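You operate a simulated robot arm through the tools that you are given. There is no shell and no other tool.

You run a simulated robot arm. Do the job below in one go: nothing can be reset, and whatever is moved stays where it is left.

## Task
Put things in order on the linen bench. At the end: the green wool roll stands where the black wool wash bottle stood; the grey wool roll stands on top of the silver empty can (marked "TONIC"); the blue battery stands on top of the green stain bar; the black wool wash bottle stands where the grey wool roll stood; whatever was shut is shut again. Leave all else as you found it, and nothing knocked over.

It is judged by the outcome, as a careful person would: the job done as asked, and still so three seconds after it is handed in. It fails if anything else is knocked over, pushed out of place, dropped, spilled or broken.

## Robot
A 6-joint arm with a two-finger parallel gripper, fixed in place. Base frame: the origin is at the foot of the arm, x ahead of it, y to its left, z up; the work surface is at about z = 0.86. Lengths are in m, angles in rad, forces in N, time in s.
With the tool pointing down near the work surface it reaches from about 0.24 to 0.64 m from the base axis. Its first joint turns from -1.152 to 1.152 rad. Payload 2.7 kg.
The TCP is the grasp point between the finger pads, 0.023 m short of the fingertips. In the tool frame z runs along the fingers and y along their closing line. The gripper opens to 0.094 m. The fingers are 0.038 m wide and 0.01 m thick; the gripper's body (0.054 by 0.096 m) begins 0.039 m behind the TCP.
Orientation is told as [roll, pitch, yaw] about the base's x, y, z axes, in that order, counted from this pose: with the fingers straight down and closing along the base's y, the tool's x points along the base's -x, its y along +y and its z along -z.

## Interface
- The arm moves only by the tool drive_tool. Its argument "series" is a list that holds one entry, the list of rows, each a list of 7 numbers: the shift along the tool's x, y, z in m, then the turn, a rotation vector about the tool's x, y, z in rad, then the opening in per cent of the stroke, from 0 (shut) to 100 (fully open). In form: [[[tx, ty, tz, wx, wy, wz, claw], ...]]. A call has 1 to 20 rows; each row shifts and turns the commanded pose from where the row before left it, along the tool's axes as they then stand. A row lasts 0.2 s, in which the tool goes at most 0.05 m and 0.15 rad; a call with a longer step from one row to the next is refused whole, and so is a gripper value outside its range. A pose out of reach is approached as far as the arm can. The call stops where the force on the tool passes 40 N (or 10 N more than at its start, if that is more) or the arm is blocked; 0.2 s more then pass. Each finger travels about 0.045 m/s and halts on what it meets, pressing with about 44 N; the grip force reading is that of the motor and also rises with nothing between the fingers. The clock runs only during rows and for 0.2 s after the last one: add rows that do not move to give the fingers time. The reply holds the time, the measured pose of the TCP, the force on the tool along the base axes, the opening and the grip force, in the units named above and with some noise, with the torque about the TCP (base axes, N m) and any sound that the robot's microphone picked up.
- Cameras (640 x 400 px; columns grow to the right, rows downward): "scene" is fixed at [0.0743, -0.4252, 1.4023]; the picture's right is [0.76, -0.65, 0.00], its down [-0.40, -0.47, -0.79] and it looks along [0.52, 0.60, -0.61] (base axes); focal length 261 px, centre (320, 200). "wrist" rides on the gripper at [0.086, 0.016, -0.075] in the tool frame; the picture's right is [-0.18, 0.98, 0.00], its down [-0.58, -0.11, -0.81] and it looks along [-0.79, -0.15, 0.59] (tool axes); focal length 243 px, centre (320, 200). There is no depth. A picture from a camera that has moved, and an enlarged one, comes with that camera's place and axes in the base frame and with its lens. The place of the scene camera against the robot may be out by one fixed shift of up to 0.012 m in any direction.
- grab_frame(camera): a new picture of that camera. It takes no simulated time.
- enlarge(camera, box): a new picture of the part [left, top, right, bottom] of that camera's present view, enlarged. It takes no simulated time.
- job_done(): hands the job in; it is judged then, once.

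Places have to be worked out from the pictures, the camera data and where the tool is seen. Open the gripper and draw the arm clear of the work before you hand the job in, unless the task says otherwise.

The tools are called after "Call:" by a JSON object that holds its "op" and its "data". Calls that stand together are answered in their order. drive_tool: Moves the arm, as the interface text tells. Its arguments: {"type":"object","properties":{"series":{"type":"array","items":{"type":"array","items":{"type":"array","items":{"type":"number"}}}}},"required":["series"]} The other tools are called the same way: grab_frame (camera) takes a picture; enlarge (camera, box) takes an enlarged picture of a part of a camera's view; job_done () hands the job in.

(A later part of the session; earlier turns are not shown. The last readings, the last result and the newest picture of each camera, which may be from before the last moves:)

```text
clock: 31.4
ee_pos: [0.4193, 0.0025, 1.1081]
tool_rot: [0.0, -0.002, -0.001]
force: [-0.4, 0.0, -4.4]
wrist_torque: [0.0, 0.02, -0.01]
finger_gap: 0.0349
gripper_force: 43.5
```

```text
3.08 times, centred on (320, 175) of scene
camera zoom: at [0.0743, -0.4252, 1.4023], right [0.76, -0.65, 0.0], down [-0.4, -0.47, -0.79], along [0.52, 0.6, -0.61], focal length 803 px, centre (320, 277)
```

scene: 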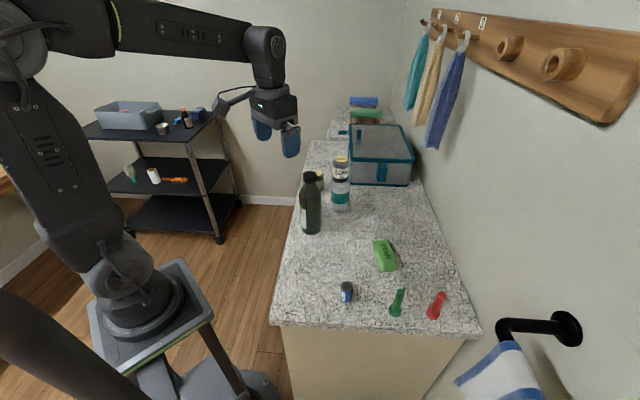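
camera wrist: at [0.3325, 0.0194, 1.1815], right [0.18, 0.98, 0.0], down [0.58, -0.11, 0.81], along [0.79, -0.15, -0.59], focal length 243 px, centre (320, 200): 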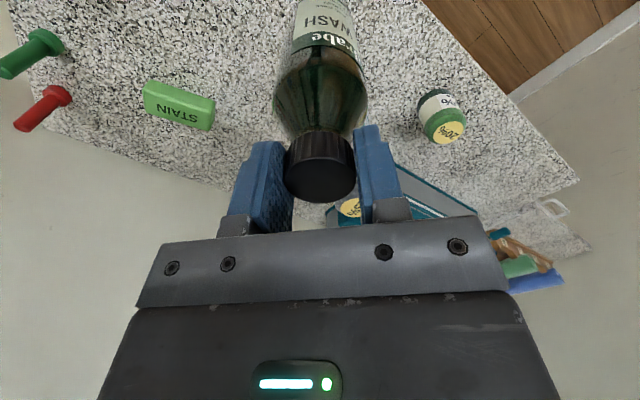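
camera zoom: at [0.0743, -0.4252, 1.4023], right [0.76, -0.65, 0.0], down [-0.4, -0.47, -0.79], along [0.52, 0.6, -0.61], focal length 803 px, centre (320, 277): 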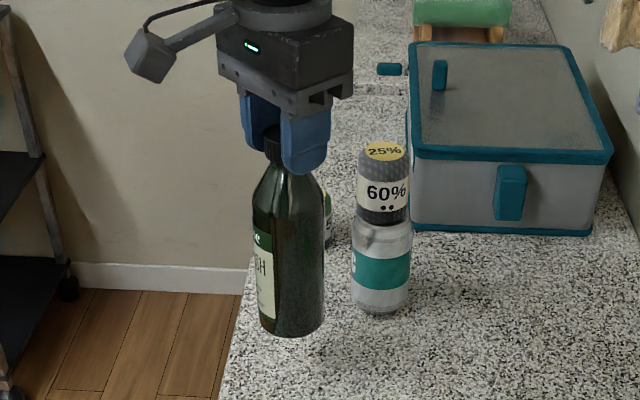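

The bottle lifts cleanly at about 4.4 N and hangs upright. Now I'll move it slowly to above the grey roll's old place (0.2935,-0.1233).

Call:
{"op": "drive_tool", "data": {"series": [[[0.01, -0.01, 0, 0, 0, 0, 10], [0.02, -0.02, 0, 0, 0, 0, 10], [0.022, -0.022, 0, 0, 0, 0, 10], [0.022, -0.022, 0, 0, 0, 0, 10], [0.022, -0.022, 0, 0, 0, 0, 10], [0.018, -0.018, 0, 0, 0, 0, 10], [0.0117, -0.012, 0, 0, 0, 0, 10], [0, 0, 0, 0, 0, 0, 10], [0, 0, 0, 0, 0, 0, 10]]]}}

Call:
{"op": "grab_frame", "data": {"camera": "wrist"}}

Call:
{"op": "enlarge", "data": {"camera": "scene", "box": [240, 170, 400, 320]}}

```text
clock: 33.4
ee_pos: [0.2953, -0.1215, 1.1055]
tool_rot: [0.0, -0.004, -0.001]
force: [0.6, -0.3, -3.0]
wrist_torque: [0.03, 0.02, -0.01]
finger_gap: 0.035
gripper_force: 44.0
```

```text
taken
camera wrist: at [0.2072, -0.106, 1.1805], right [0.18, 0.98, 0.0], down [0.58, -0.11, 0.81], along [0.79, -0.15, -0.59], focal length 243 px, centre (320, 200)
```

wrist: 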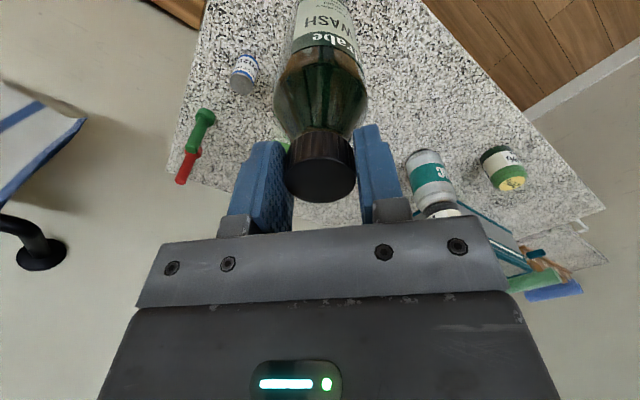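

```text
2.67 times, centred on (320, 245) of scene
camera zoom: at [0.0743, -0.4252, 1.4023], right [0.76, -0.65, 0.0], down [-0.4, -0.46, -0.79], along [0.52, 0.6, -0.61], focal length 696 px, centre (320, 80)
```

zoom: 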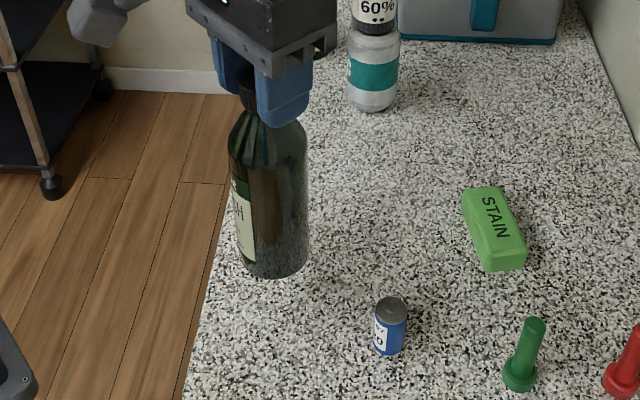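

The readings match the grey roll's grasp readings within 2 mm. I'll fine-adjust and lower the bottle to a few mm above the bench.

Call:
{"op": "drive_tool", "data": {"series": [[[0.001, -0.0015, 0.01, 0, 0, 0, 10], [0, 0, 0.02, 0, 0, 0, 10], [0, 0, 0.015, 0, 0, 0, 10], [0, 0, 0.01, 0, 0, 0, 10], [0, 0, 0.002, 0, 0, 0, 10], [0, 0, 0, 0, 0, 0, 10], [0, 0, 0, 0, 0, 0, 10]]]}}

Call:
{"op": "drive_tool", "data": {"series": [[[0, 0, 0.0015, 0, 0, 0, 10], [0, 0, 0, 0, 0, 0, 10]]]}}

Call:
{"op": "enlarge", "data": {"camera": "scene", "box": [240, 170, 400, 320]}}

```text
clock: 35.0
ee_pos: [0.2936, -0.1242, 1.0494]
tool_rot: [0.001, -0.003, 0.0]
force: [0.6, 0.8, -2.9]
wrist_torque: [0.05, 0.02, -0.04]
finger_gap: 0.035
gripper_force: 43.8
```

```text
clock: 35.6
ee_pos: [0.2926, -0.123, 1.0486]
tool_rot: [-0.003, -0.004, -0.001]
force: [0.4, -1.2, 1.5]
wrist_torque: [-0.07, 0.05, 0.03]
finger_gap: 0.0349
gripper_force: 44.1
```

```text
2.67 times, centred on (320, 245) of scene
camera zoom: at [0.0742, -0.4253, 1.4023], right [0.76, -0.65, 0.0], down [-0.4, -0.46, -0.79], along [0.52, 0.6, -0.61], focal length 696 px, centre (320, 80)
```

zoom: 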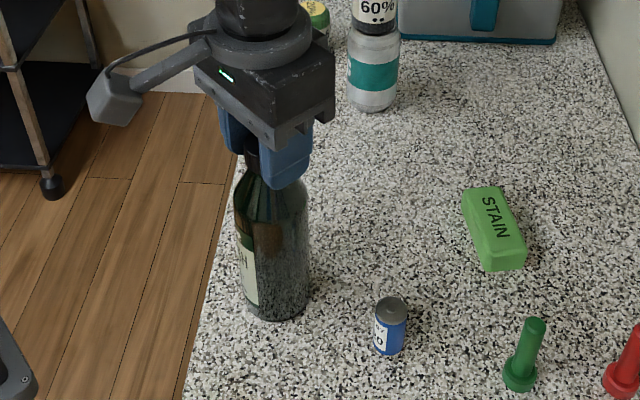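

Contact is beginning (force went from -4 to +1.5 N). One more millimetre to seat it.

Call:
{"op": "drive_tool", "data": {"series": [[[0, 0, 0.001, 0, 0, 0, 10], [0, 0, 0, 0, 0, 0, 10]]]}}

Call:
{"op": "enlarge", "data": {"camera": "scene", "box": [270, 200, 350, 300]}}

```text
clock: 36.2
ee_pos: [0.2919, -0.1233, 1.0485]
tool_rot: [-0.002, -0.003, 0.001]
force: [-1.9, -1.6, 14.3]
wrist_torque: [0.03, 0.1, 0.0]
finger_gap: 0.0349
gripper_force: 44.1
```

```text
4.00 times, centred on (310, 250) of scene
camera zoom: at [0.0741, -0.4252, 1.4023], right [0.76, -0.65, 0.0], down [-0.4, -0.47, -0.79], along [0.52, 0.6, -0.61], focal length 1044 px, centre (360, 0)
```

zoom: 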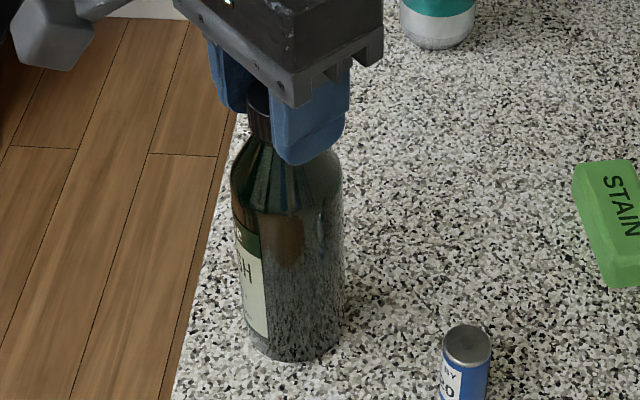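

The bottle is seated at the grey roll's old spot. I'll ease off, open slowly, and rise clear.

Call:
{"op": "drive_tool", "data": {"series": [[[0, 0, -0.0008, 0, 0, 0, 10], [0, 0, 0, 0, 0, 0, 36], [0, 0, 0, 0, 0, 0, 42], [0, 0, 0, 0, 0, 0, 50], [0, 0, 0, 0, 0, 0, 65], [0, 0, 0, 0, 0, 0, 80], [0, 0, 0, 0, 0, 0, 95], [0, 0, 0, 0, 0, 0, 100], [0, 0, 0, 0, 0, 0, 100], [0, 0, -0.01, 0, 0, 0, 100], [0, 0, -0.03, 0, 0, 0, 100], [0, 0, -0.04, 0, 0, 0, 100], [0, 0, -0.04, 0, 0, 0, 100], [0, 0, 0, 0, 0, 0, 100]]]}}

Call:
{"op": "grab_frame", "data": {"camera": "scene"}}

Call:
{"op": "grab_frame", "data": {"camera": "wrist"}}

```text
clock: 39.2
ee_pos: [0.2926, -0.123, 1.1689]
tool_rot: [0.0, -0.002, -0.001]
force: [-0.4, -0.3, 0.1]
wrist_torque: [0.02, -0.01, 0.02]
finger_gap: 0.0937
gripper_force: 0.0
```

```text
taken
```

scene: 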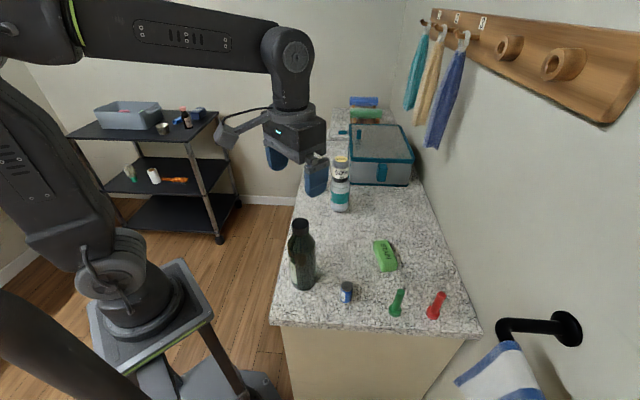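

```text
taken
camera wrist: at [0.2057, -0.1058, 1.2438], right [0.18, 0.98, 0.0], down [0.58, -0.11, 0.81], along [0.79, -0.15, -0.59], focal length 243 px, centre (320, 200)
```

wrist: 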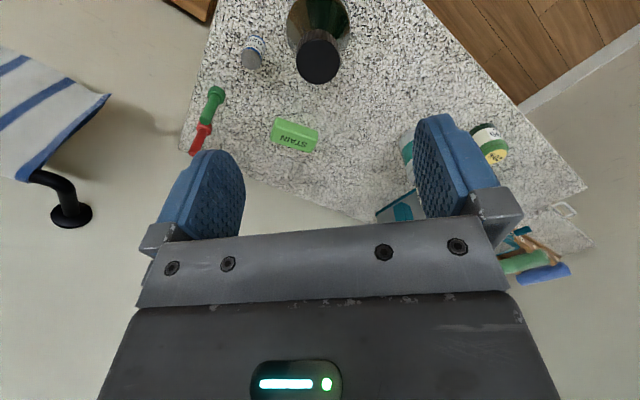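

The bottle stands at its new place. Next I'll fly at height to a viewpoint short of the green roll to triangulate it.

Call:
{"op": "drive_tool", "data": {"series": [[[-0.0209, 0.0316, 0.0024, 0, 0, 0, 100], [-0.0209, 0.0316, 0.0024, 0, 0, 0, 100], [-0.0209, 0.0316, 0.0024, 0, 0, 0, 100], [-0.0209, 0.0316, 0.0024, 0, 0, 0, 100], [-0.0209, 0.0316, 0.0024, 0, 0, 0, 100], [-0.0209, 0.0316, 0.0024, 0, 0, 0, 100], [-0.0209, 0.0316, 0.0024, 0, 0, 0, 100], [-0.0209, 0.0316, 0.0024, 0, 0, 0, 100], [0, 0, 0, 0, 0, 0, 100], [0, 0, 0, 0, 0, 0, 100]]]}}

Call:
{"op": "grab_frame", "data": {"camera": "wrist"}}

Call:
{"op": "enlarge", "data": {"camera": "wrist", "box": [260, 50, 420, 150]}}

```text
clock: 41.4
ee_pos: [0.4592, 0.1312, 1.1482]
tool_rot: [0.0, -0.001, 0.001]
force: [-1.0, -0.9, 0.3]
wrist_torque: [-0.02, -0.01, -0.03]
finger_gap: 0.094
gripper_force: 0.1
```

```text
taken
camera wrist: at [0.3735, 0.1466, 1.2227], right [0.18, 0.98, 0.0], down [0.58, -0.11, 0.81], along [0.79, -0.15, -0.59], focal length 243 px, centre (320, 200)
```

wrist: 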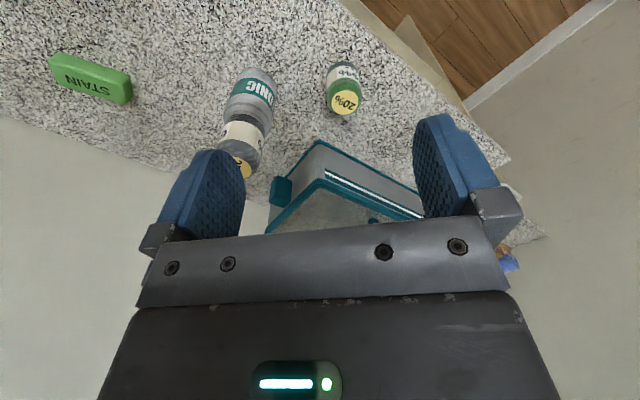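

```text
4.00 times, centred on (340, 100) of wrist
camera zoom: at [0.3735, 0.1466, 1.2227], right [0.18, 0.98, 0.0], down [0.58, -0.11, 0.81], along [0.79, -0.15, -0.59], focal length 970 px, centre (240, 600)
```

zoom: 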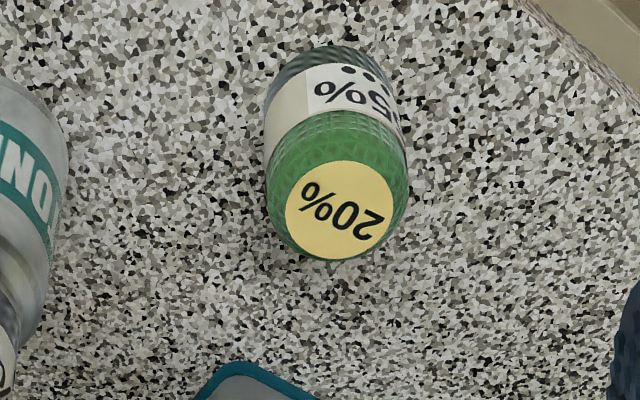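

The green roll measures (0.562,0.146), the same size as the grey one, with nothing near it except the can 0.13 m away. I'll move over it and go down part-way to check.

Call:
{"op": "drive_tool", "data": {"series": [[[-0.0342, 0.0051, 0, 0, 0, 0, 100], [-0.0342, 0.0051, 0, 0, 0, 0, 100], [-0.0342, 0.0051, 0, 0, 0, 0, 100], [0, 0, 0, 0, 0, 0, 100], [0, 0, 0.04, 0, 0, 0, 100], [0, 0, 0.04, 0, 0, 0, 100], [0, 0, 0.04, 0, 0, 0, 100], [0, 0, 0.038, 0, 0, 0, 100], [0, 0, 0, 0, 0, 0, 100], [0, 0, 0, 0, 0, 0, 100]]]}}

Call:
{"op": "grab_frame", "data": {"camera": "wrist"}}

Call:
{"op": "enlarge", "data": {"camera": "wrist", "box": [240, 50, 400, 150]}}

Call:
{"op": "enlarge", "data": {"camera": "scene", "box": [270, 90, 430, 230]}}

```text
clock: 43.6
ee_pos: [0.5643, 0.1457, 0.9886]
tool_rot: [0.002, -0.002, 0.0]
force: [0.3, -0.4, -1.3]
wrist_torque: [0.04, -0.01, 0.01]
finger_gap: 0.094
gripper_force: 0.1
```

```text
taken
camera wrist: at [0.4767, 0.1617, 1.0634], right [0.18, 0.98, 0.0], down [0.58, -0.11, 0.81], along [0.79, -0.15, -0.59], focal length 243 px, centre (320, 200)
```

wrist: 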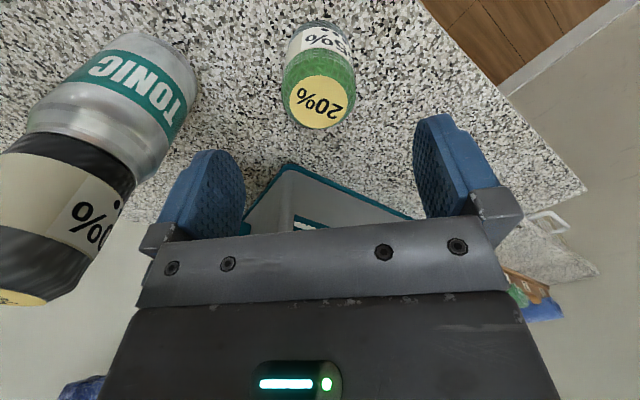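

```text
4.00 times, centred on (320, 100) of wrist
camera zoom: at [0.4767, 0.1617, 1.0634], right [0.18, 0.98, 0.0], down [0.58, -0.11, 0.81], along [0.79, -0.15, -0.59], focal length 970 px, centre (320, 600)
```

zoom: 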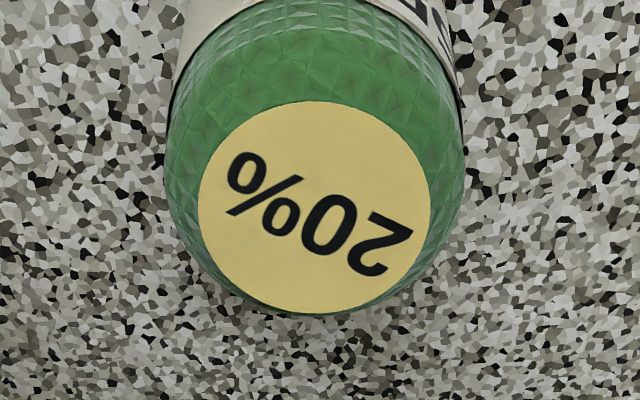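

```text
2.86 times, centred on (350, 160) of scene
camera zoom: at [0.0743, -0.4252, 1.4023], right [0.76, -0.65, 0.0], down [-0.4, -0.47, -0.79], along [0.52, 0.6, -0.61], focal length 746 px, centre (234, 314)
```

zoom: 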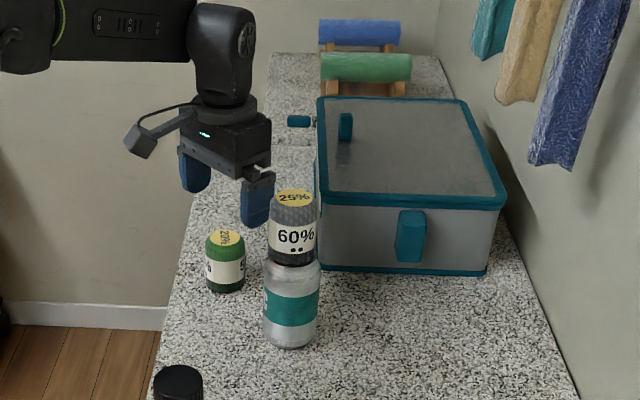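

The green roll's top centre is at (0.5613,0.145), within 2 mm of the tool axis. I'll descend around it and close.

Call:
{"op": "drive_tool", "data": {"series": [[[0.0015, -0.0007, 0, 0, 0, 0, 100], [0, 0, 0.035, 0, 0, 0, 100], [0, 0, 0.035, 0, 0, 0, 100], [0, 0, 0.0216, 0, 0, 0, 100], [0, 0, 0, 0, 0, 0, 100], [0, 0, 0, 0, 0, 0, 100]]]}}

Call:
{"op": "grab_frame", "data": {"camera": "wrist"}}

Call:
{"op": "enlarge", "data": {"camera": "scene", "box": [270, 90, 430, 230]}}

```text
clock: 45.0
ee_pos: [0.5611, 0.1438, 0.8996]
tool_rot: [0.0, -0.003, -0.001]
force: [0.1, -0.6, -0.7]
wrist_torque: [0.0, 0.03, -0.02]
finger_gap: 0.0938
gripper_force: 0.1
```

```text
taken
camera wrist: at [0.4736, 0.1593, 0.9738], right [0.18, 0.98, 0.0], down [0.58, -0.11, 0.81], along [0.79, -0.15, -0.59], focal length 243 px, centre (320, 200)
```

wrist: 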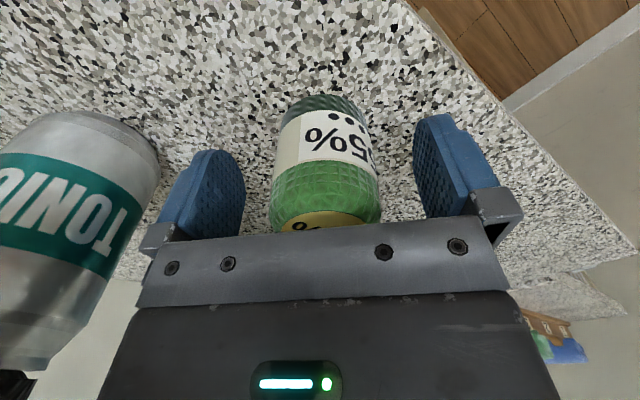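

```text
2.86 times, centred on (350, 160) of scene
camera zoom: at [0.0743, -0.4252, 1.4023], right [0.76, -0.65, 0.0], down [-0.4, -0.47, -0.79], along [0.52, 0.6, -0.61], focal length 746 px, centre (234, 314)
```

zoom: 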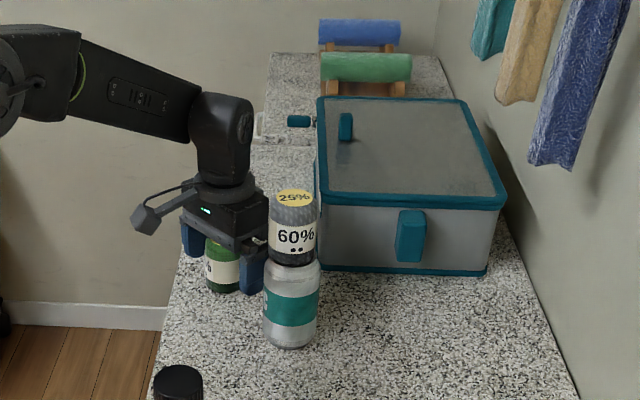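

The roll sits about 2–3 mm to +y of centre. I'll nudge +2 mm and close.

Call:
{"op": "drive_tool", "data": {"series": [[[0, 0.0022, 0.001, 0, 0, 0, 100], [0, 0, 0, 0, 0, 0, 80], [0, 0, 0, 0, 0, 0, 60], [0, 0, 0, 0, 0, 0, 40], [0, 0, 0, 0, 0, 0, 20], [0, 0, 0, 0, 0, 0, 20], [0, 0, 0, 0, 0, 0, 20]]]}}

Call:
{"op": "grab_frame", "data": {"camera": "wrist"}}

```text
clock: 46.6
ee_pos: [0.5613, 0.1455, 0.8989]
tool_rot: [0.0, -0.003, 0.0]
force: [0.3, 0.4, -0.1]
wrist_torque: [0.01, 0.02, 0.02]
finger_gap: 0.0464
gripper_force: 43.8
```

```text
taken
camera wrist: at [0.4743, 0.1618, 0.973], right [0.18, 0.98, 0.0], down [0.58, -0.11, 0.81], along [0.79, -0.15, -0.59], focal length 243 px, centre (320, 200)
```

wrist: 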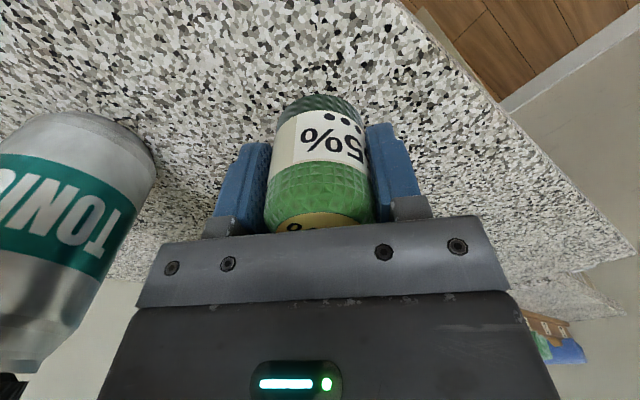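

The green roll is held (gap 0.046, 44 N). I'll lift it to z ≈ 1.12 and carry it to above the bottle's old place (0.419,0.004).

Call:
{"op": "drive_tool", "data": {"series": [[[0, 0, -0.01, 0, 0, 0, 20], [0, 0, -0.03, 0, 0, 0, 20], [0, 0, -0.045, 0, 0, 0, 20], [0, 0, -0.045, 0, 0, 0, 20], [0, 0, -0.045, 0, 0, 0, 20], [0, 0, -0.045, 0, 0, 0, 20], [0.02846, -0.02826, 0, 0, 0, 0, 20], [0.02846, -0.02826, 0, 0, 0, 0, 20], [0.02846, -0.02826, 0, 0, 0, 0, 20], [0.02846, -0.02826, 0, 0, 0, 0, 20], [0.02846, -0.02826, 0, 0, 0, 0, 20], [0, 0, 0, 0, 0, 0, 20], [0, 0, 0, 0, 0, 0, 20]]]}}

Call:
{"op": "grab_frame", "data": {"camera": "scene"}}

```text
clock: 49.4
ee_pos: [0.4173, 0.0047, 1.1195]
tool_rot: [0.0, -0.002, -0.001]
force: [0.3, 0.0, -0.4]
wrist_torque: [-0.05, 0.01, 0.0]
finger_gap: 0.0463
gripper_force: 44.2
```

```text
taken
```

scene: 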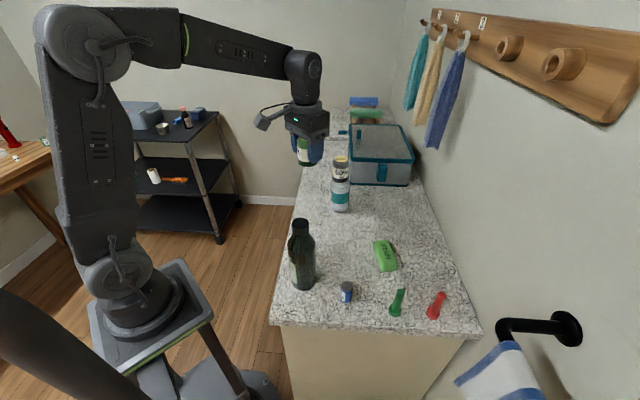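

The tool reads (0.4173,0.0047), matching the bottle's old spot within 2 mm. I'll descend to about 2 mm above the bench.

Call:
{"op": "drive_tool", "data": {"series": [[[-0.0012, -0.0007, 0.04, 0, 0, 0, 20], [0, 0, 0.045, 0, 0, 0, 20], [0, 0, 0.045, 0, 0, 0, 20], [0, 0, 0.045, 0, 0, 0, 20], [0, 0, 0.03, 0, 0, 0, 20], [0, 0, 0.012, 0, 0, 0, 20], [0, 0, 0, 0, 0, 0, 20], [0, 0, 0, 0, 0, 0, 20]]]}}

Call:
{"op": "drive_tool", "data": {"series": [[[0, 0, 0.0015, 0, 0, 0, 20], [0, 0, 0, 0, 0, 0, 20]]]}}

Call:
{"op": "grab_frame", "data": {"camera": "wrist"}}

Call:
{"op": "enlarge", "data": {"camera": "scene", "box": [260, 130, 400, 250]}}

```text
clock: 51.2
ee_pos: [0.4193, 0.0052, 0.9026]
tool_rot: [0.001, -0.002, 0.0]
force: [0.2, 0.5, -0.3]
wrist_torque: [0.02, 0.0, 0.02]
finger_gap: 0.0464
gripper_force: 44.2
```

```text
clock: 51.8
ee_pos: [0.4196, 0.0044, 0.8987]
tool_rot: [0.002, -0.001, -0.001]
force: [0.3, -0.1, -0.9]
wrist_torque: [-0.03, -0.02, -0.01]
finger_gap: 0.0466
gripper_force: 44.0
```

```text
taken
camera wrist: at [0.3331, 0.0207, 0.9744], right [0.18, 0.98, 0.0], down [0.58, -0.11, 0.81], along [0.79, -0.15, -0.59], focal length 243 px, centre (320, 200)
```

wrist: 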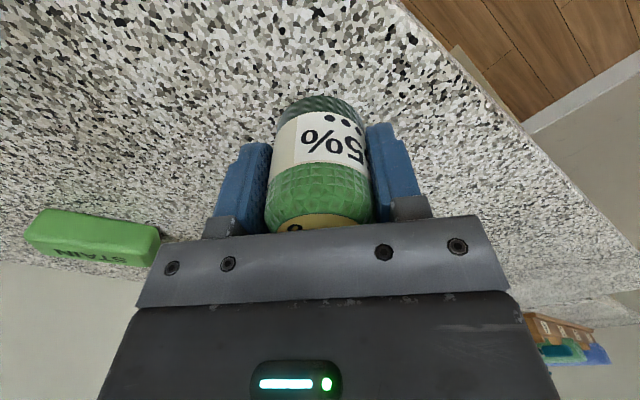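

```text
3.33 times, centred on (330, 190) of scene
camera zoom: at [0.0743, -0.4252, 1.4023], right [0.76, -0.65, 0.0], down [-0.4, -0.47, -0.79], along [0.52, 0.6, -0.61], focal length 870 px, centre (287, 233)
```

zoom: 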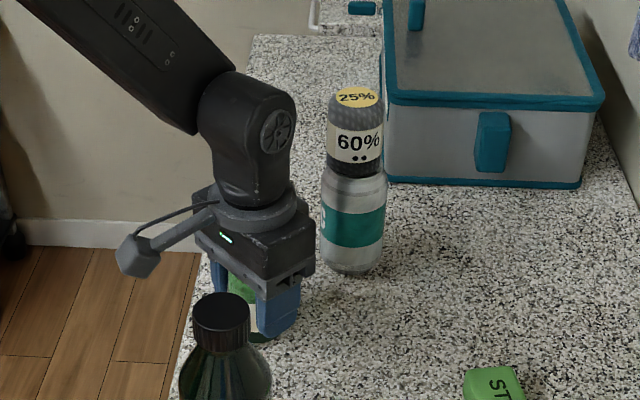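

No contact yet. I'll lower in 1.2 mm steps until the force shows the bench.

Call:
{"op": "drive_tool", "data": {"series": [[[0, 0, 0.0012, 0, 0, 0, 20], [0, 0, 0, 0, 0, 0, 20]]]}}

Call:
{"op": "drive_tool", "data": {"series": [[[0, 0, 0.001, 0, 0, 0, 20], [0, 0, 0, 0, 0, 0, 20]]]}}

```text
clock: 52.4
ee_pos: [0.4188, 0.0045, 0.8982]
tool_rot: [-0.001, -0.004, 0.0]
force: [-0.7, 1.1, -0.7]
wrist_torque: [0.01, 0.0, -0.05]
finger_gap: 0.0467
gripper_force: 44.2
```

```text
clock: 53.0
ee_pos: [0.4195, 0.0045, 0.8991]
tool_rot: [-0.001, -0.004, 0.0]
force: [-1.6, 3.4, 7.6]
wrist_torque: [0.13, 0.07, -0.02]
finger_gap: 0.0464
gripper_force: 43.4
```

The roll is seated on the bench (7.6 N). I'll open slowly, then rise straight up.

Call:
{"op": "drive_tool", "data": {"series": [[[0, 0, 0, 0, 0, 0, 52], [0, 0, 0, 0, 0, 0, 58], [0, 0, 0, 0, 0, 0, 66], [0, 0, 0, 0, 0, 0, 78], [0, 0, 0, 0, 0, 0, 90], [0, 0, 0, 0, 0, 0, 100], [0, 0, 0, 0, 0, 0, 100], [0, 0, -0.01, 0, 0, 0, 100], [0, 0, -0.03, 0, 0, 0, 100], [0, 0, -0.045, 0, 0, 0, 100], [0, 0, -0.045, 0, 0, 0, 100], [0, 0, -0.045, 0, 0, 0, 100], [0, 0, -0.045, 0, 0, 0, 100], [0, 0, 0, 0, 0, 0, 100]]]}}

Call:
{"op": "grab_frame", "data": {"camera": "scene"}}

Call:
{"op": "grab_frame", "data": {"camera": "wrist"}}

```text
clock: 56.0
ee_pos: [0.4204, 0.0043, 1.1183]
tool_rot: [0.001, -0.003, -0.001]
force: [0.3, 1.1, 0.0]
wrist_torque: [0.02, 0.02, 0.0]
finger_gap: 0.0941
gripper_force: 0.0
```

```text
taken
```

scene: 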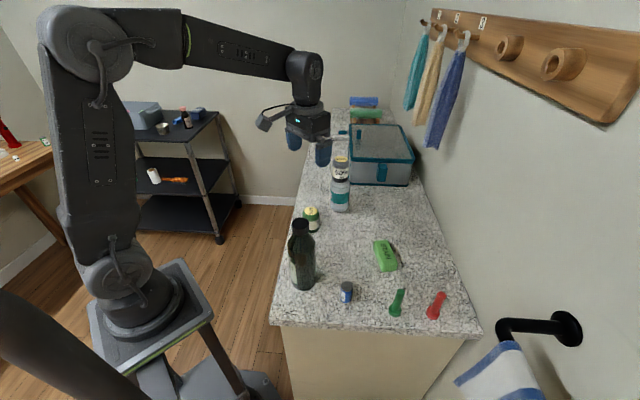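

```text
taken
camera wrist: at [0.332, 0.02, 1.1922], right [0.18, 0.98, 0.0], down [0.58, -0.11, 0.81], along [0.79, -0.15, -0.59], focal length 243 px, centre (320, 200)
```

wrist: 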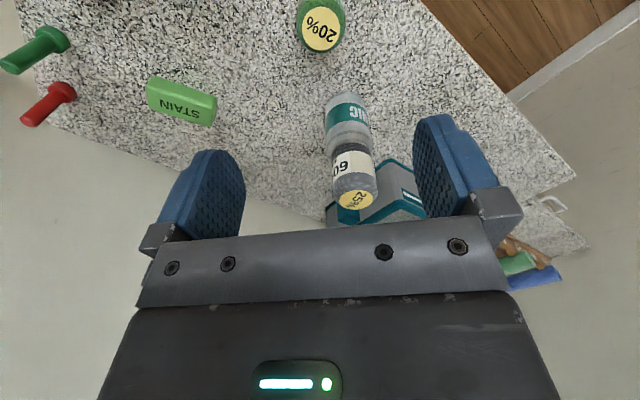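

The green roll stands where the bottle was. Next I'll fly over to a viewpoint behind the battery and stain bar to measure both.

Call:
{"op": "drive_tool", "data": {"series": [[[0.01714, -0.032, -0.0017, 0, 0, 0, 100], [0.01714, -0.032, -0.0017, 0, 0, 0, 100], [0.01714, -0.032, -0.0017, 0, 0, 0, 100], [0.01714, -0.032, -0.0017, 0, 0, 0, 100], [0.01714, -0.032, -0.0017, 0, 0, 0, 100], [0.01714, -0.032, -0.0017, 0, 0, 0, 100], [0.01714, -0.032, -0.0017, 0, 0, 0, 100], [0, 0, 0, 0, 0, 0, 60], [0, 0, 0, 0, 0, 0, 60]]]}}

Call:
{"op": "grab_frame", "data": {"camera": "wrist"}}

Call:
{"op": "enlarge", "data": {"camera": "wrist", "box": [260, 20, 380, 95]}}

Call:
{"op": "enlarge", "data": {"camera": "wrist", "box": [290, 110, 410, 185]}}

```text
clock: 58.0
ee_pos: [0.302, -0.2182, 1.1307]
tool_rot: [0.0, -0.002, 0.0]
force: [0.2, -0.2, 0.4]
wrist_torque: [0.01, 0.02, -0.03]
finger_gap: 0.0562
gripper_force: 0.0
```

```text
taken
camera wrist: at [0.2138, -0.2026, 1.2046], right [0.18, 0.98, 0.0], down [0.58, -0.11, 0.81], along [0.79, -0.15, -0.59], focal length 243 px, centre (320, 200)
```

wrist: 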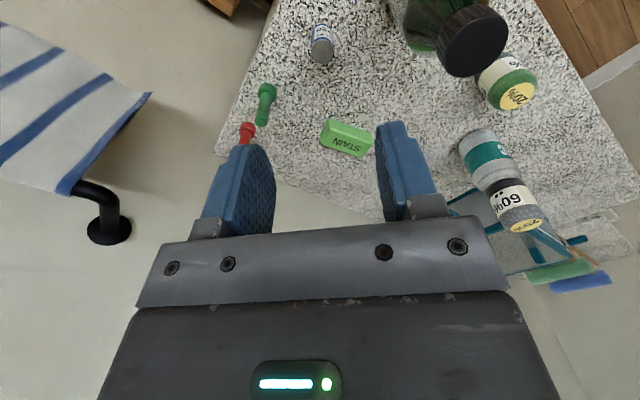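

```text
5.33 times, centred on (320, 58) of wrist
camera zoom: at [0.2138, -0.2026, 1.2046], right [0.18, 0.98, 0.0], down [0.58, -0.11, 0.81], along [0.79, -0.15, -0.59], focal length 1294 px, centre (320, 960)
```

zoom: 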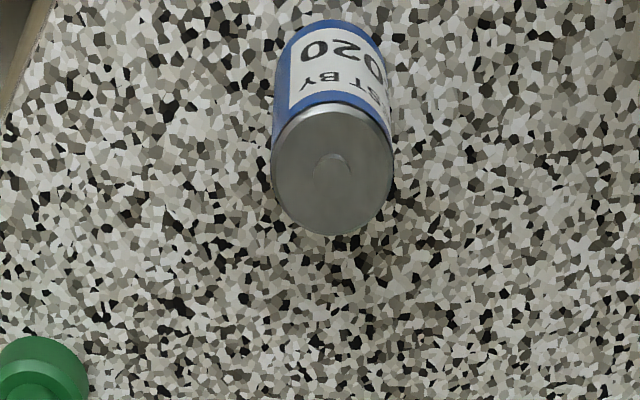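

```text
5.33 times, centred on (350, 148) of wrist
camera zoom: at [0.2138, -0.2026, 1.2046], right [0.18, 0.98, 0.0], down [0.58, -0.11, 0.81], along [0.79, -0.15, -0.59], focal length 1294 px, centre (160, 480)
```

zoom: 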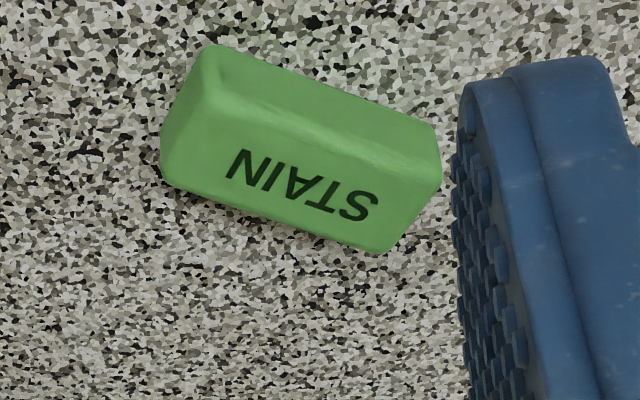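

Battery: centre (0.3355,-0.222), top 0.904, 26 mm across. The bar is about 83 × 40 mm lying at azimuth ~57°. I'll take a closer look at the bar to pin down its top centre.

Call:
{"op": "drive_tool", "data": {"series": [[[-0.026, 0.001, 0.027, 0, 0, 0, 100], [-0.026, 0.001, 0.027, 0, 0, 0, 100], [-0.026, 0.001, 0.027, 0, 0, 0, 100], [0, 0, 0, 0, 0, 0, 100], [0, 0, 0, 0, 0, 0, 100]]]}}

Call:
{"op": "grab_frame", "data": {"camera": "wrist"}}

Call:
{"op": "enlarge", "data": {"camera": "wrist", "box": [280, 90, 400, 165]}}

Call:
{"op": "enlarge", "data": {"camera": "scene", "box": [350, 220, 430, 290]}}

```text
clock: 59.2
ee_pos: [0.3811, -0.2147, 1.0483]
tool_rot: [0.001, -0.001, -0.002]
force: [1.0, -0.6, -0.1]
wrist_torque: [0.0, -0.01, 0.01]
finger_gap: 0.094
gripper_force: 0.0
```

```text
taken
camera wrist: at [0.2932, -0.1991, 1.1232], right [0.18, 0.98, 0.0], down [0.58, -0.11, 0.81], along [0.79, -0.15, -0.59], focal length 243 px, centre (320, 200)
```

wrist: 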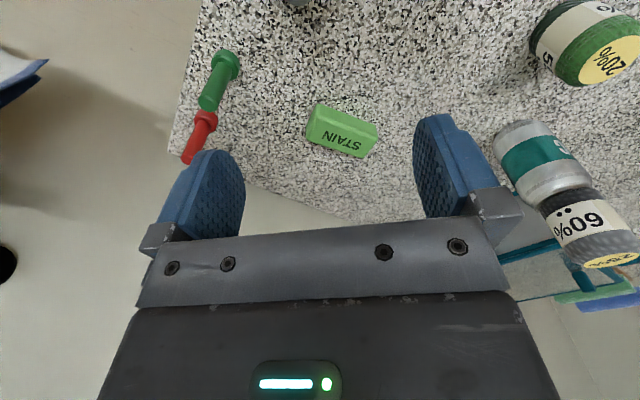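

```text
5.33 times, centred on (340, 128) of wrist
camera zoom: at [0.2932, -0.1991, 1.1232], right [0.18, 0.98, 0.0], down [0.58, -0.11, 0.81], along [0.79, -0.15, -0.59], focal length 1294 px, centre (213, 587)
```

zoom: 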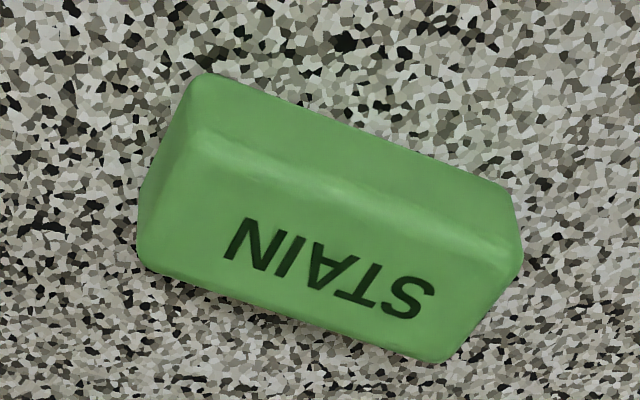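

```text
5.71 times, centred on (390, 255) of scene
camera zoom: at [0.0743, -0.4252, 1.4023], right [0.76, -0.65, 0.0], down [-0.4, -0.47, -0.79], along [0.52, 0.6, -0.61], focal length 1492 px, centre (-80, -114)
```

zoom: 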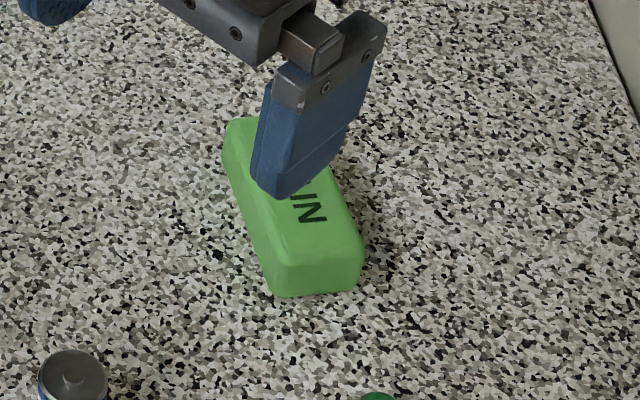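

Bar top centre is at (0.490,-0.208), top z ≈ 0.89. Now I'll go above the battery with the fingers opened to 60 mm (to keep clear of the bottle), descend part-way and check alignment and clearance.

Call:
{"op": "drive_tool", "data": {"series": [[[0.0228, -0.0037, 0, 0, 0, 0, 80], [0.0228, -0.0037, 0, 0, 0, 0, 64], [0, 0, 0, 0, 0, 0, 64], [0, 0, 0.03, 0, 0, 0, 64], [0, 0, 0.03, 0, 0, 0, 64], [0, 0, 0.027, 0, 0, 0, 64], [0, 0, 0, 0, 0, 0, 64], [0, 0, 0, 0, 0, 0, 64]]]}}

Call:
{"op": "grab_frame", "data": {"camera": "wrist"}}

Call:
{"op": "enlarge", "data": {"camera": "wrist", "box": [260, 70, 380, 145]}}

Call:
{"op": "grab_frame", "data": {"camera": "scene"}}

Call:
{"op": "enlarge", "data": {"camera": "scene", "box": [240, 150, 400, 320]}}

```text
clock: 61.0
ee_pos: [0.3333, -0.2225, 0.9604]
tool_rot: [0.0, -0.002, -0.001]
force: [-0.4, -0.3, 0.1]
wrist_torque: [0.03, 0.01, 0.02]
finger_gap: 0.0604
gripper_force: 0.0
```

```text
taken
camera wrist: at [0.2461, -0.2071, 1.0354], right [0.18, 0.98, 0.0], down [0.58, -0.11, 0.81], along [0.79, -0.15, -0.59], focal length 243 px, centre (320, 200)
```

wrist: 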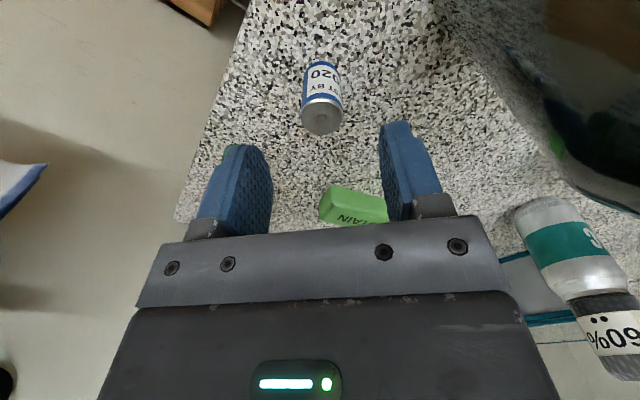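

```text
5.33 times, centred on (320, 108) of wrist
camera zoom: at [0.2461, -0.2071, 1.0354], right [0.18, 0.98, 0.0], down [0.58, -0.11, 0.81], along [0.79, -0.15, -0.59], focal length 1294 px, centre (320, 693)
```

zoom: 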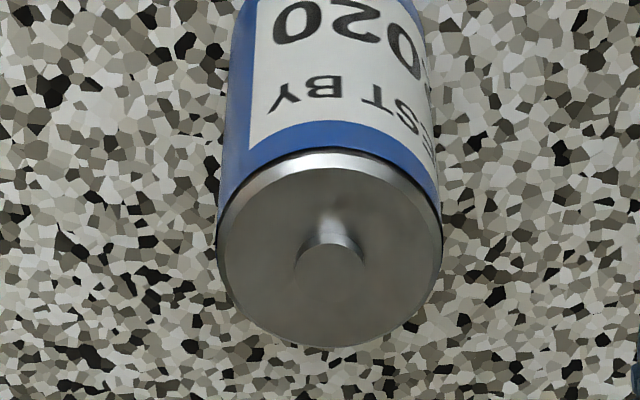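

```text
taken
```

scene: 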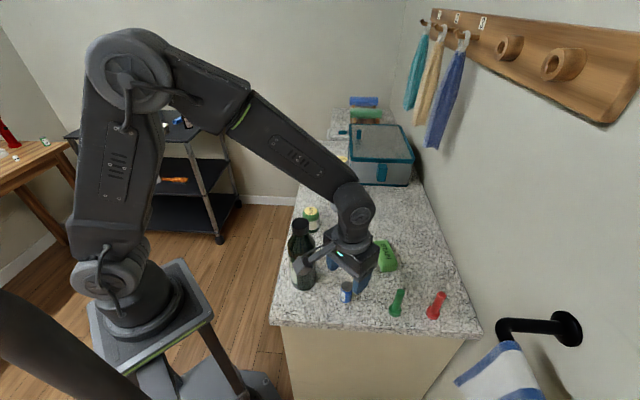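

```text
2.35 times, centred on (320, 235) of scene
camera zoom: at [0.0743, -0.4252, 1.4023], right [0.76, -0.65, 0.0], down [-0.4, -0.47, -0.79], along [0.52, 0.6, -0.61], focal length 614 px, centre (320, 118)
```

zoom: 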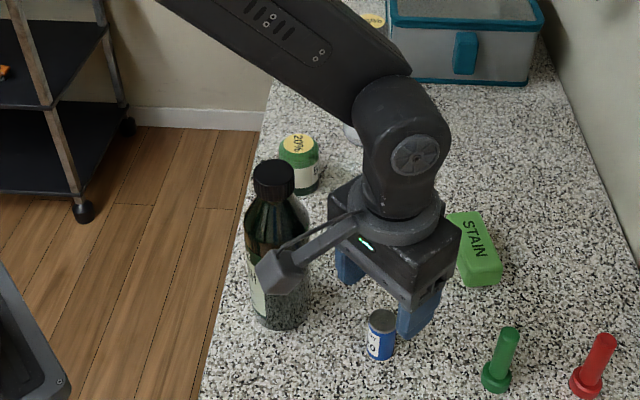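

The battery is centred in y and about 4 mm ahead in x; the forearm is well clear of the bottle. I'll correct, descend to TCP z ≈ 0.897, and check before closing.

Call:
{"op": "drive_tool", "data": {"series": [[[-0.004, 0, 0, 0, 0, 0, 64], [0, 0, 0.025, 0, 0, 0, 64], [0, 0, 0.025, 0, 0, 0, 64], [0, 0, 0.0134, 0, 0, 0, 64], [0, 0, 0, 0, 0, 0, 64], [0, 0, 0, 0, 0, 0, 64]]]}}

Call:
{"op": "grab_frame", "data": {"camera": "wrist"}}

Call:
{"op": "enlarge", "data": {"camera": "scene", "box": [240, 180, 400, 320]}}

```text
clock: 62.4
ee_pos: [0.3358, -0.2236, 0.8976]
tool_rot: [0.0, -0.003, 0.0]
force: [-0.3, -0.4, 0.0]
wrist_torque: [-0.01, 0.01, -0.02]
finger_gap: 0.0603
gripper_force: 0.1
```

```text
taken
camera wrist: at [0.2493, -0.2071, 0.9724], right [0.18, 0.98, 0.0], down [0.58, -0.11, 0.81], along [0.79, -0.15, -0.59], focal length 243 px, centre (320, 200)
```

wrist: 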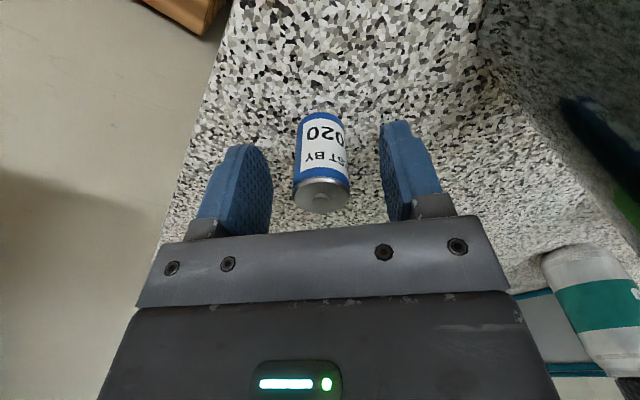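

```text
2.86 times, centred on (320, 250) of scene
camera zoom: at [0.0743, -0.4252, 1.4023], right [0.76, -0.65, 0.0], down [-0.4, -0.47, -0.79], along [0.52, 0.6, -0.61], focal length 746 px, centre (320, 57)
```

zoom: 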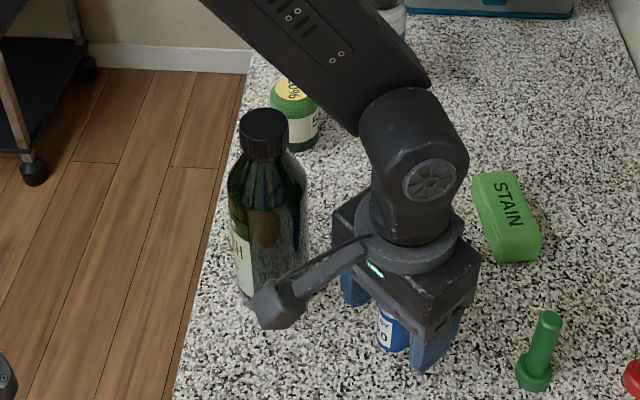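

The battery sits centred between the fingers. I'll close on it.

Call:
{"op": "drive_tool", "data": {"series": [[[0, 0.0005, 0, 0, 0, 0, 50], [0, 0, 0, 0, 0, 0, 35], [0, 0, 0, 0, 0, 0, 20], [0, 0, 0, 0, 0, 0, 8], [0, 0, 0, 0, 0, 0, 8], [0, 0, 0, 0, 0, 0, 8]]]}}

Call:
{"op": "grab_frame", "data": {"camera": "wrist"}}

```text
clock: 63.8
ee_pos: [0.3375, -0.2231, 0.8991]
tool_rot: [0.0, -0.002, 0.001]
force: [-0.7, -0.2, -0.1]
wrist_torque: [0.03, 0.0, -0.02]
finger_gap: 0.025
gripper_force: 43.6
```

```text
taken
camera wrist: at [0.2494, -0.2067, 0.9724], right [0.18, 0.98, 0.0], down [0.58, -0.11, 0.81], along [0.79, -0.15, -0.59], focal length 243 px, centre (320, 200)
```

wrist: 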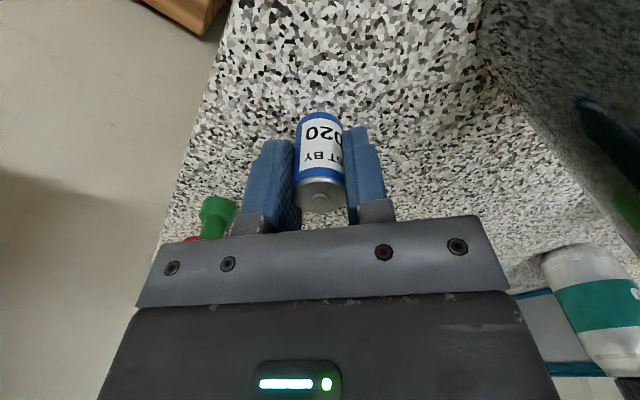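

The battery is held (gap 0.025). I'll lift 10 cm straight up, then carry it to above the stain bar centre (0.490,-0.208).

Call:
{"op": "drive_tool", "data": {"series": [[[0, 0, -0.01, 0, 0, 0, 8], [0, 0, -0.03, 0, 0, 0, 8], [0, 0, -0.03, 0, 0, 0, 8], [0, 0, -0.03, 0, 0, 0, 8], [-0.0307, 0.003, 0, 0, 0, 0, 8], [-0.0307, 0.003, 0, 0, 0, 0, 8], [-0.0307, 0.003, 0, 0, 0, 0, 8], [-0.0307, 0.003, 0, 0, 0, 0, 8], [-0.0307, 0.003, 0, 0, 0, 0, 8], [0, 0, 0, 0, 0, 0, 8], [0, 0, 0, 0, 0, 0, 8]]]}}

Call:
{"op": "grab_frame", "data": {"camera": "wrist"}}

Call:
{"op": "enlarge", "data": {"camera": "wrist", "box": [240, 40, 400, 220]}}

Call:
{"op": "enlarge", "data": {"camera": "scene", "box": [320, 180, 440, 300]}}

```text
clock: 66.2
ee_pos: [0.4894, -0.2085, 0.9976]
tool_rot: [0.001, -0.002, 0.001]
force: [0.5, -0.3, -1.1]
wrist_torque: [0.01, 0.02, -0.03]
finger_gap: 0.0249
gripper_force: 44.6
```

```text
taken
camera wrist: at [0.4025, -0.1921, 1.0719], right [0.18, 0.98, 0.0], down [0.58, -0.11, 0.81], along [0.79, -0.15, -0.59], focal length 243 px, centre (320, 200)
```

wrist: 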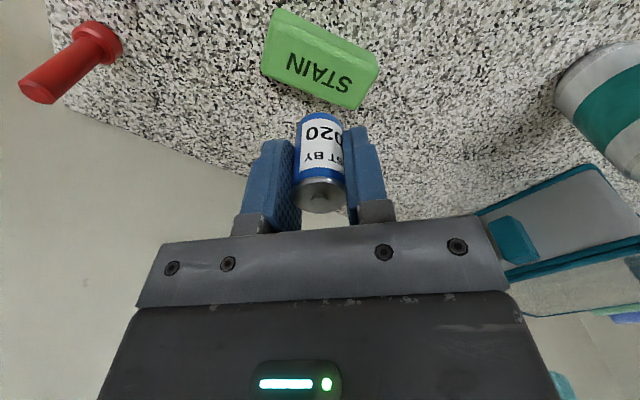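

```text
2.22 times, centred on (320, 130) of wrist
camera zoom: at [0.4025, -0.1921, 1.0719], right [0.18, 0.98, 0.0], down [0.58, -0.11, 0.81], along [0.79, -0.15, -0.59], focal length 539 px, centre (320, 356)
```

zoom: 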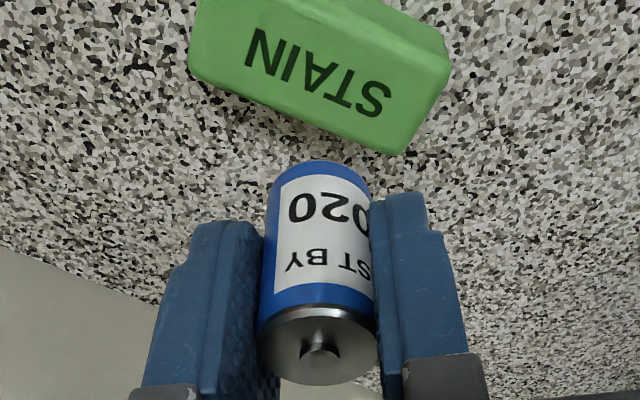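

```text
3.33 times, centred on (380, 240) of scene
camera zoom: at [0.0743, -0.4252, 1.4023], right [0.76, -0.65, 0.0], down [-0.4, -0.47, -0.79], along [0.52, 0.6, -0.61], focal length 870 px, centre (120, 67)
```

zoom: 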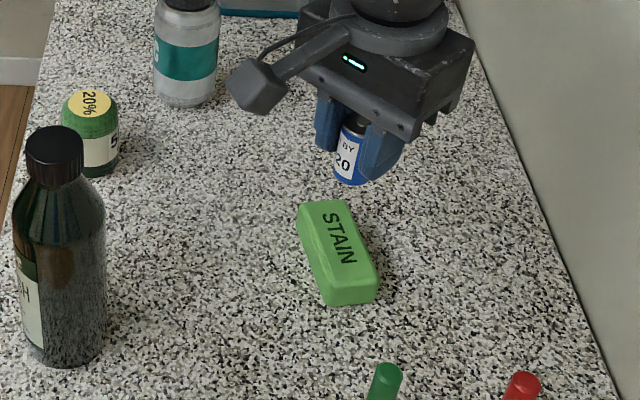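

The text centre triangulates to (0.4895,-0.209) with the bar's top at z = 0.890. I'll check the bar's outline in this view to confirm its middle.

Call:
{"op": "enlarge", "data": {"camera": "wrist", "box": [240, 0, 400, 115]}}

```text
3.48 times, centred on (320, 58) of wrist
camera zoom: at [0.4025, -0.1921, 1.0719], right [0.18, 0.98, 0.0], down [0.58, -0.11, 0.81], along [0.79, -0.15, -0.59], focal length 844 px, centre (320, 696)
```

zoom: 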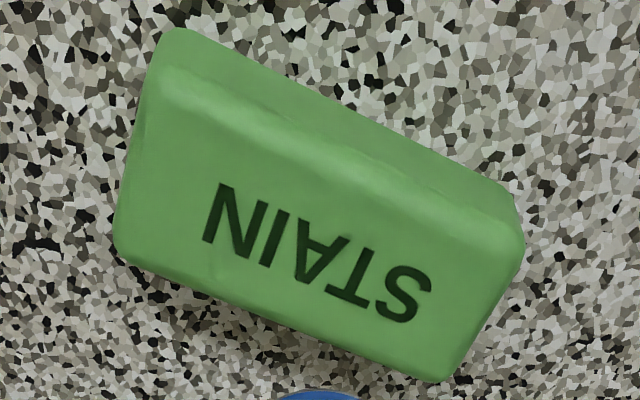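

The bar's middle is (0.4885,-0.209) and the battery is already over it within 1 mm. I'll lower to about 3 mm above the bar, then step down.

Call:
{"op": "drive_tool", "data": {"series": [[[0, 0, 0.03, 0, 0, 0, 8], [0, 0, 0.025, 0, 0, 0, 8], [0, 0, 0.011, 0, 0, 0, 8], [0, 0, 0, 0, 0, 0, 8], [0, 0, 0, 0, 0, 0, 8]]]}}

Call:
{"op": "grab_frame", "data": {"camera": "wrist"}}

Call:
{"op": "enlarge", "data": {"camera": "wrist", "box": [250, 70, 390, 200]}}

Call:
{"op": "enlarge", "data": {"camera": "scene", "box": [350, 220, 430, 290]}}

```text
clock: 67.4
ee_pos: [0.4889, -0.2104, 0.9327]
tool_rot: [-0.001, -0.002, 0.001]
force: [-0.3, -0.4, -0.1]
wrist_torque: [0.01, 0.01, -0.01]
finger_gap: 0.025
gripper_force: 43.6
```

```text
taken
camera wrist: at [0.4016, -0.1941, 1.0071], right [0.18, 0.98, 0.0], down [0.58, -0.11, 0.81], along [0.79, -0.15, -0.59], focal length 243 px, centre (320, 200)
```

wrist: 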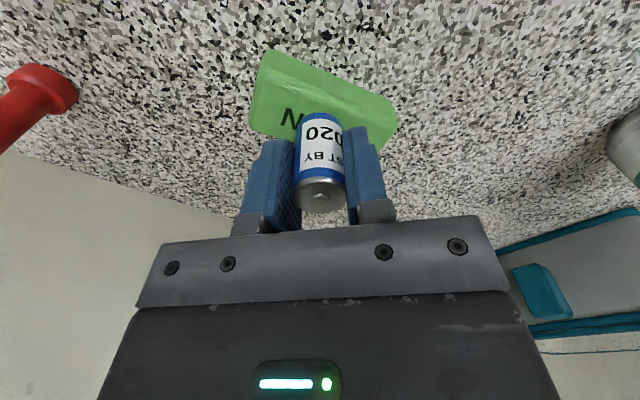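

```text
3.08 times, centred on (320, 135) of wrist
camera zoom: at [0.4016, -0.1941, 1.0071], right [0.18, 0.98, 0.0], down [0.58, -0.11, 0.81], along [0.79, -0.15, -0.59], focal length 746 px, centre (320, 400)
```

zoom: 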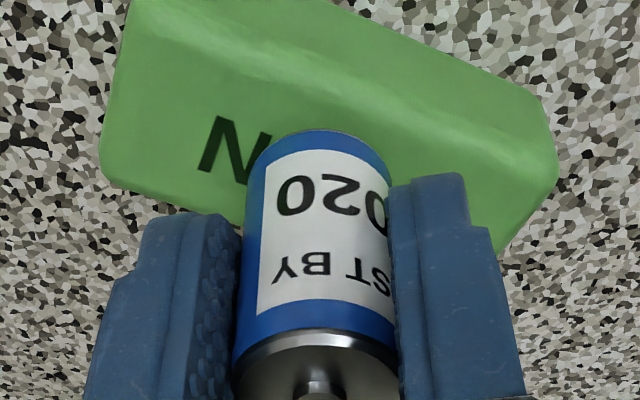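

```text
5.71 times, centred on (390, 255) of scene
camera zoom: at [0.0743, -0.4252, 1.4023], right [0.76, -0.65, 0.0], down [-0.4, -0.47, -0.79], along [0.52, 0.6, -0.61], focal length 1492 px, centre (-80, -114)
```

zoom: 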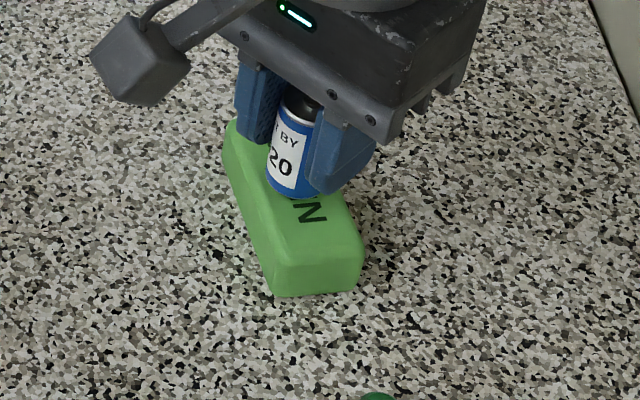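

The battery base is over the bar's middle (within ~2 mm). I'll step down gently until the force shows contact.

Call:
{"op": "drive_tool", "data": {"series": [[[-0.001, 0.0005, 0.002, 0, 0, 0, 8], [0, 0, 0, 0, 0, 0, 8]]]}}

Call:
{"op": "drive_tool", "data": {"series": [[[0, 0, 0.0012, 0, 0, 0, 8], [0, 0, 0, 0, 0, 0, 8]]]}}

Call:
{"op": "enlarge", "data": {"camera": "scene", "box": [350, 220, 430, 290]}}

```text
clock: 68.0
ee_pos: [0.4897, -0.2091, 0.931]
tool_rot: [0.001, -0.002, 0.001]
force: [0.5, -0.4, -0.8]
wrist_torque: [0.03, -0.03, 0.02]
finger_gap: 0.025
gripper_force: 44.1
```

```text
clock: 68.6
ee_pos: [0.4906, -0.2086, 0.9295]
tool_rot: [0.0, -0.002, -0.001]
force: [0.0, 0.6, -0.6]
wrist_torque: [0.01, 0.01, 0.03]
finger_gap: 0.025
gripper_force: 44.6
```

```text
5.71 times, centred on (390, 255) of scene
camera zoom: at [0.0743, -0.4252, 1.4023], right [0.76, -0.65, 0.0], down [-0.4, -0.47, -0.79], along [0.52, 0.6, -0.61], focal length 1492 px, centre (-80, -114)
```

zoom: 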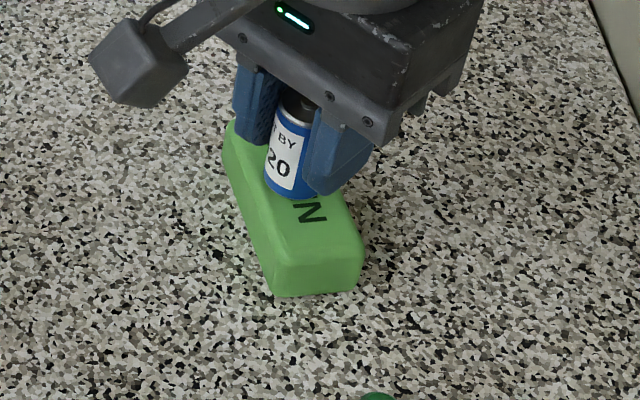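

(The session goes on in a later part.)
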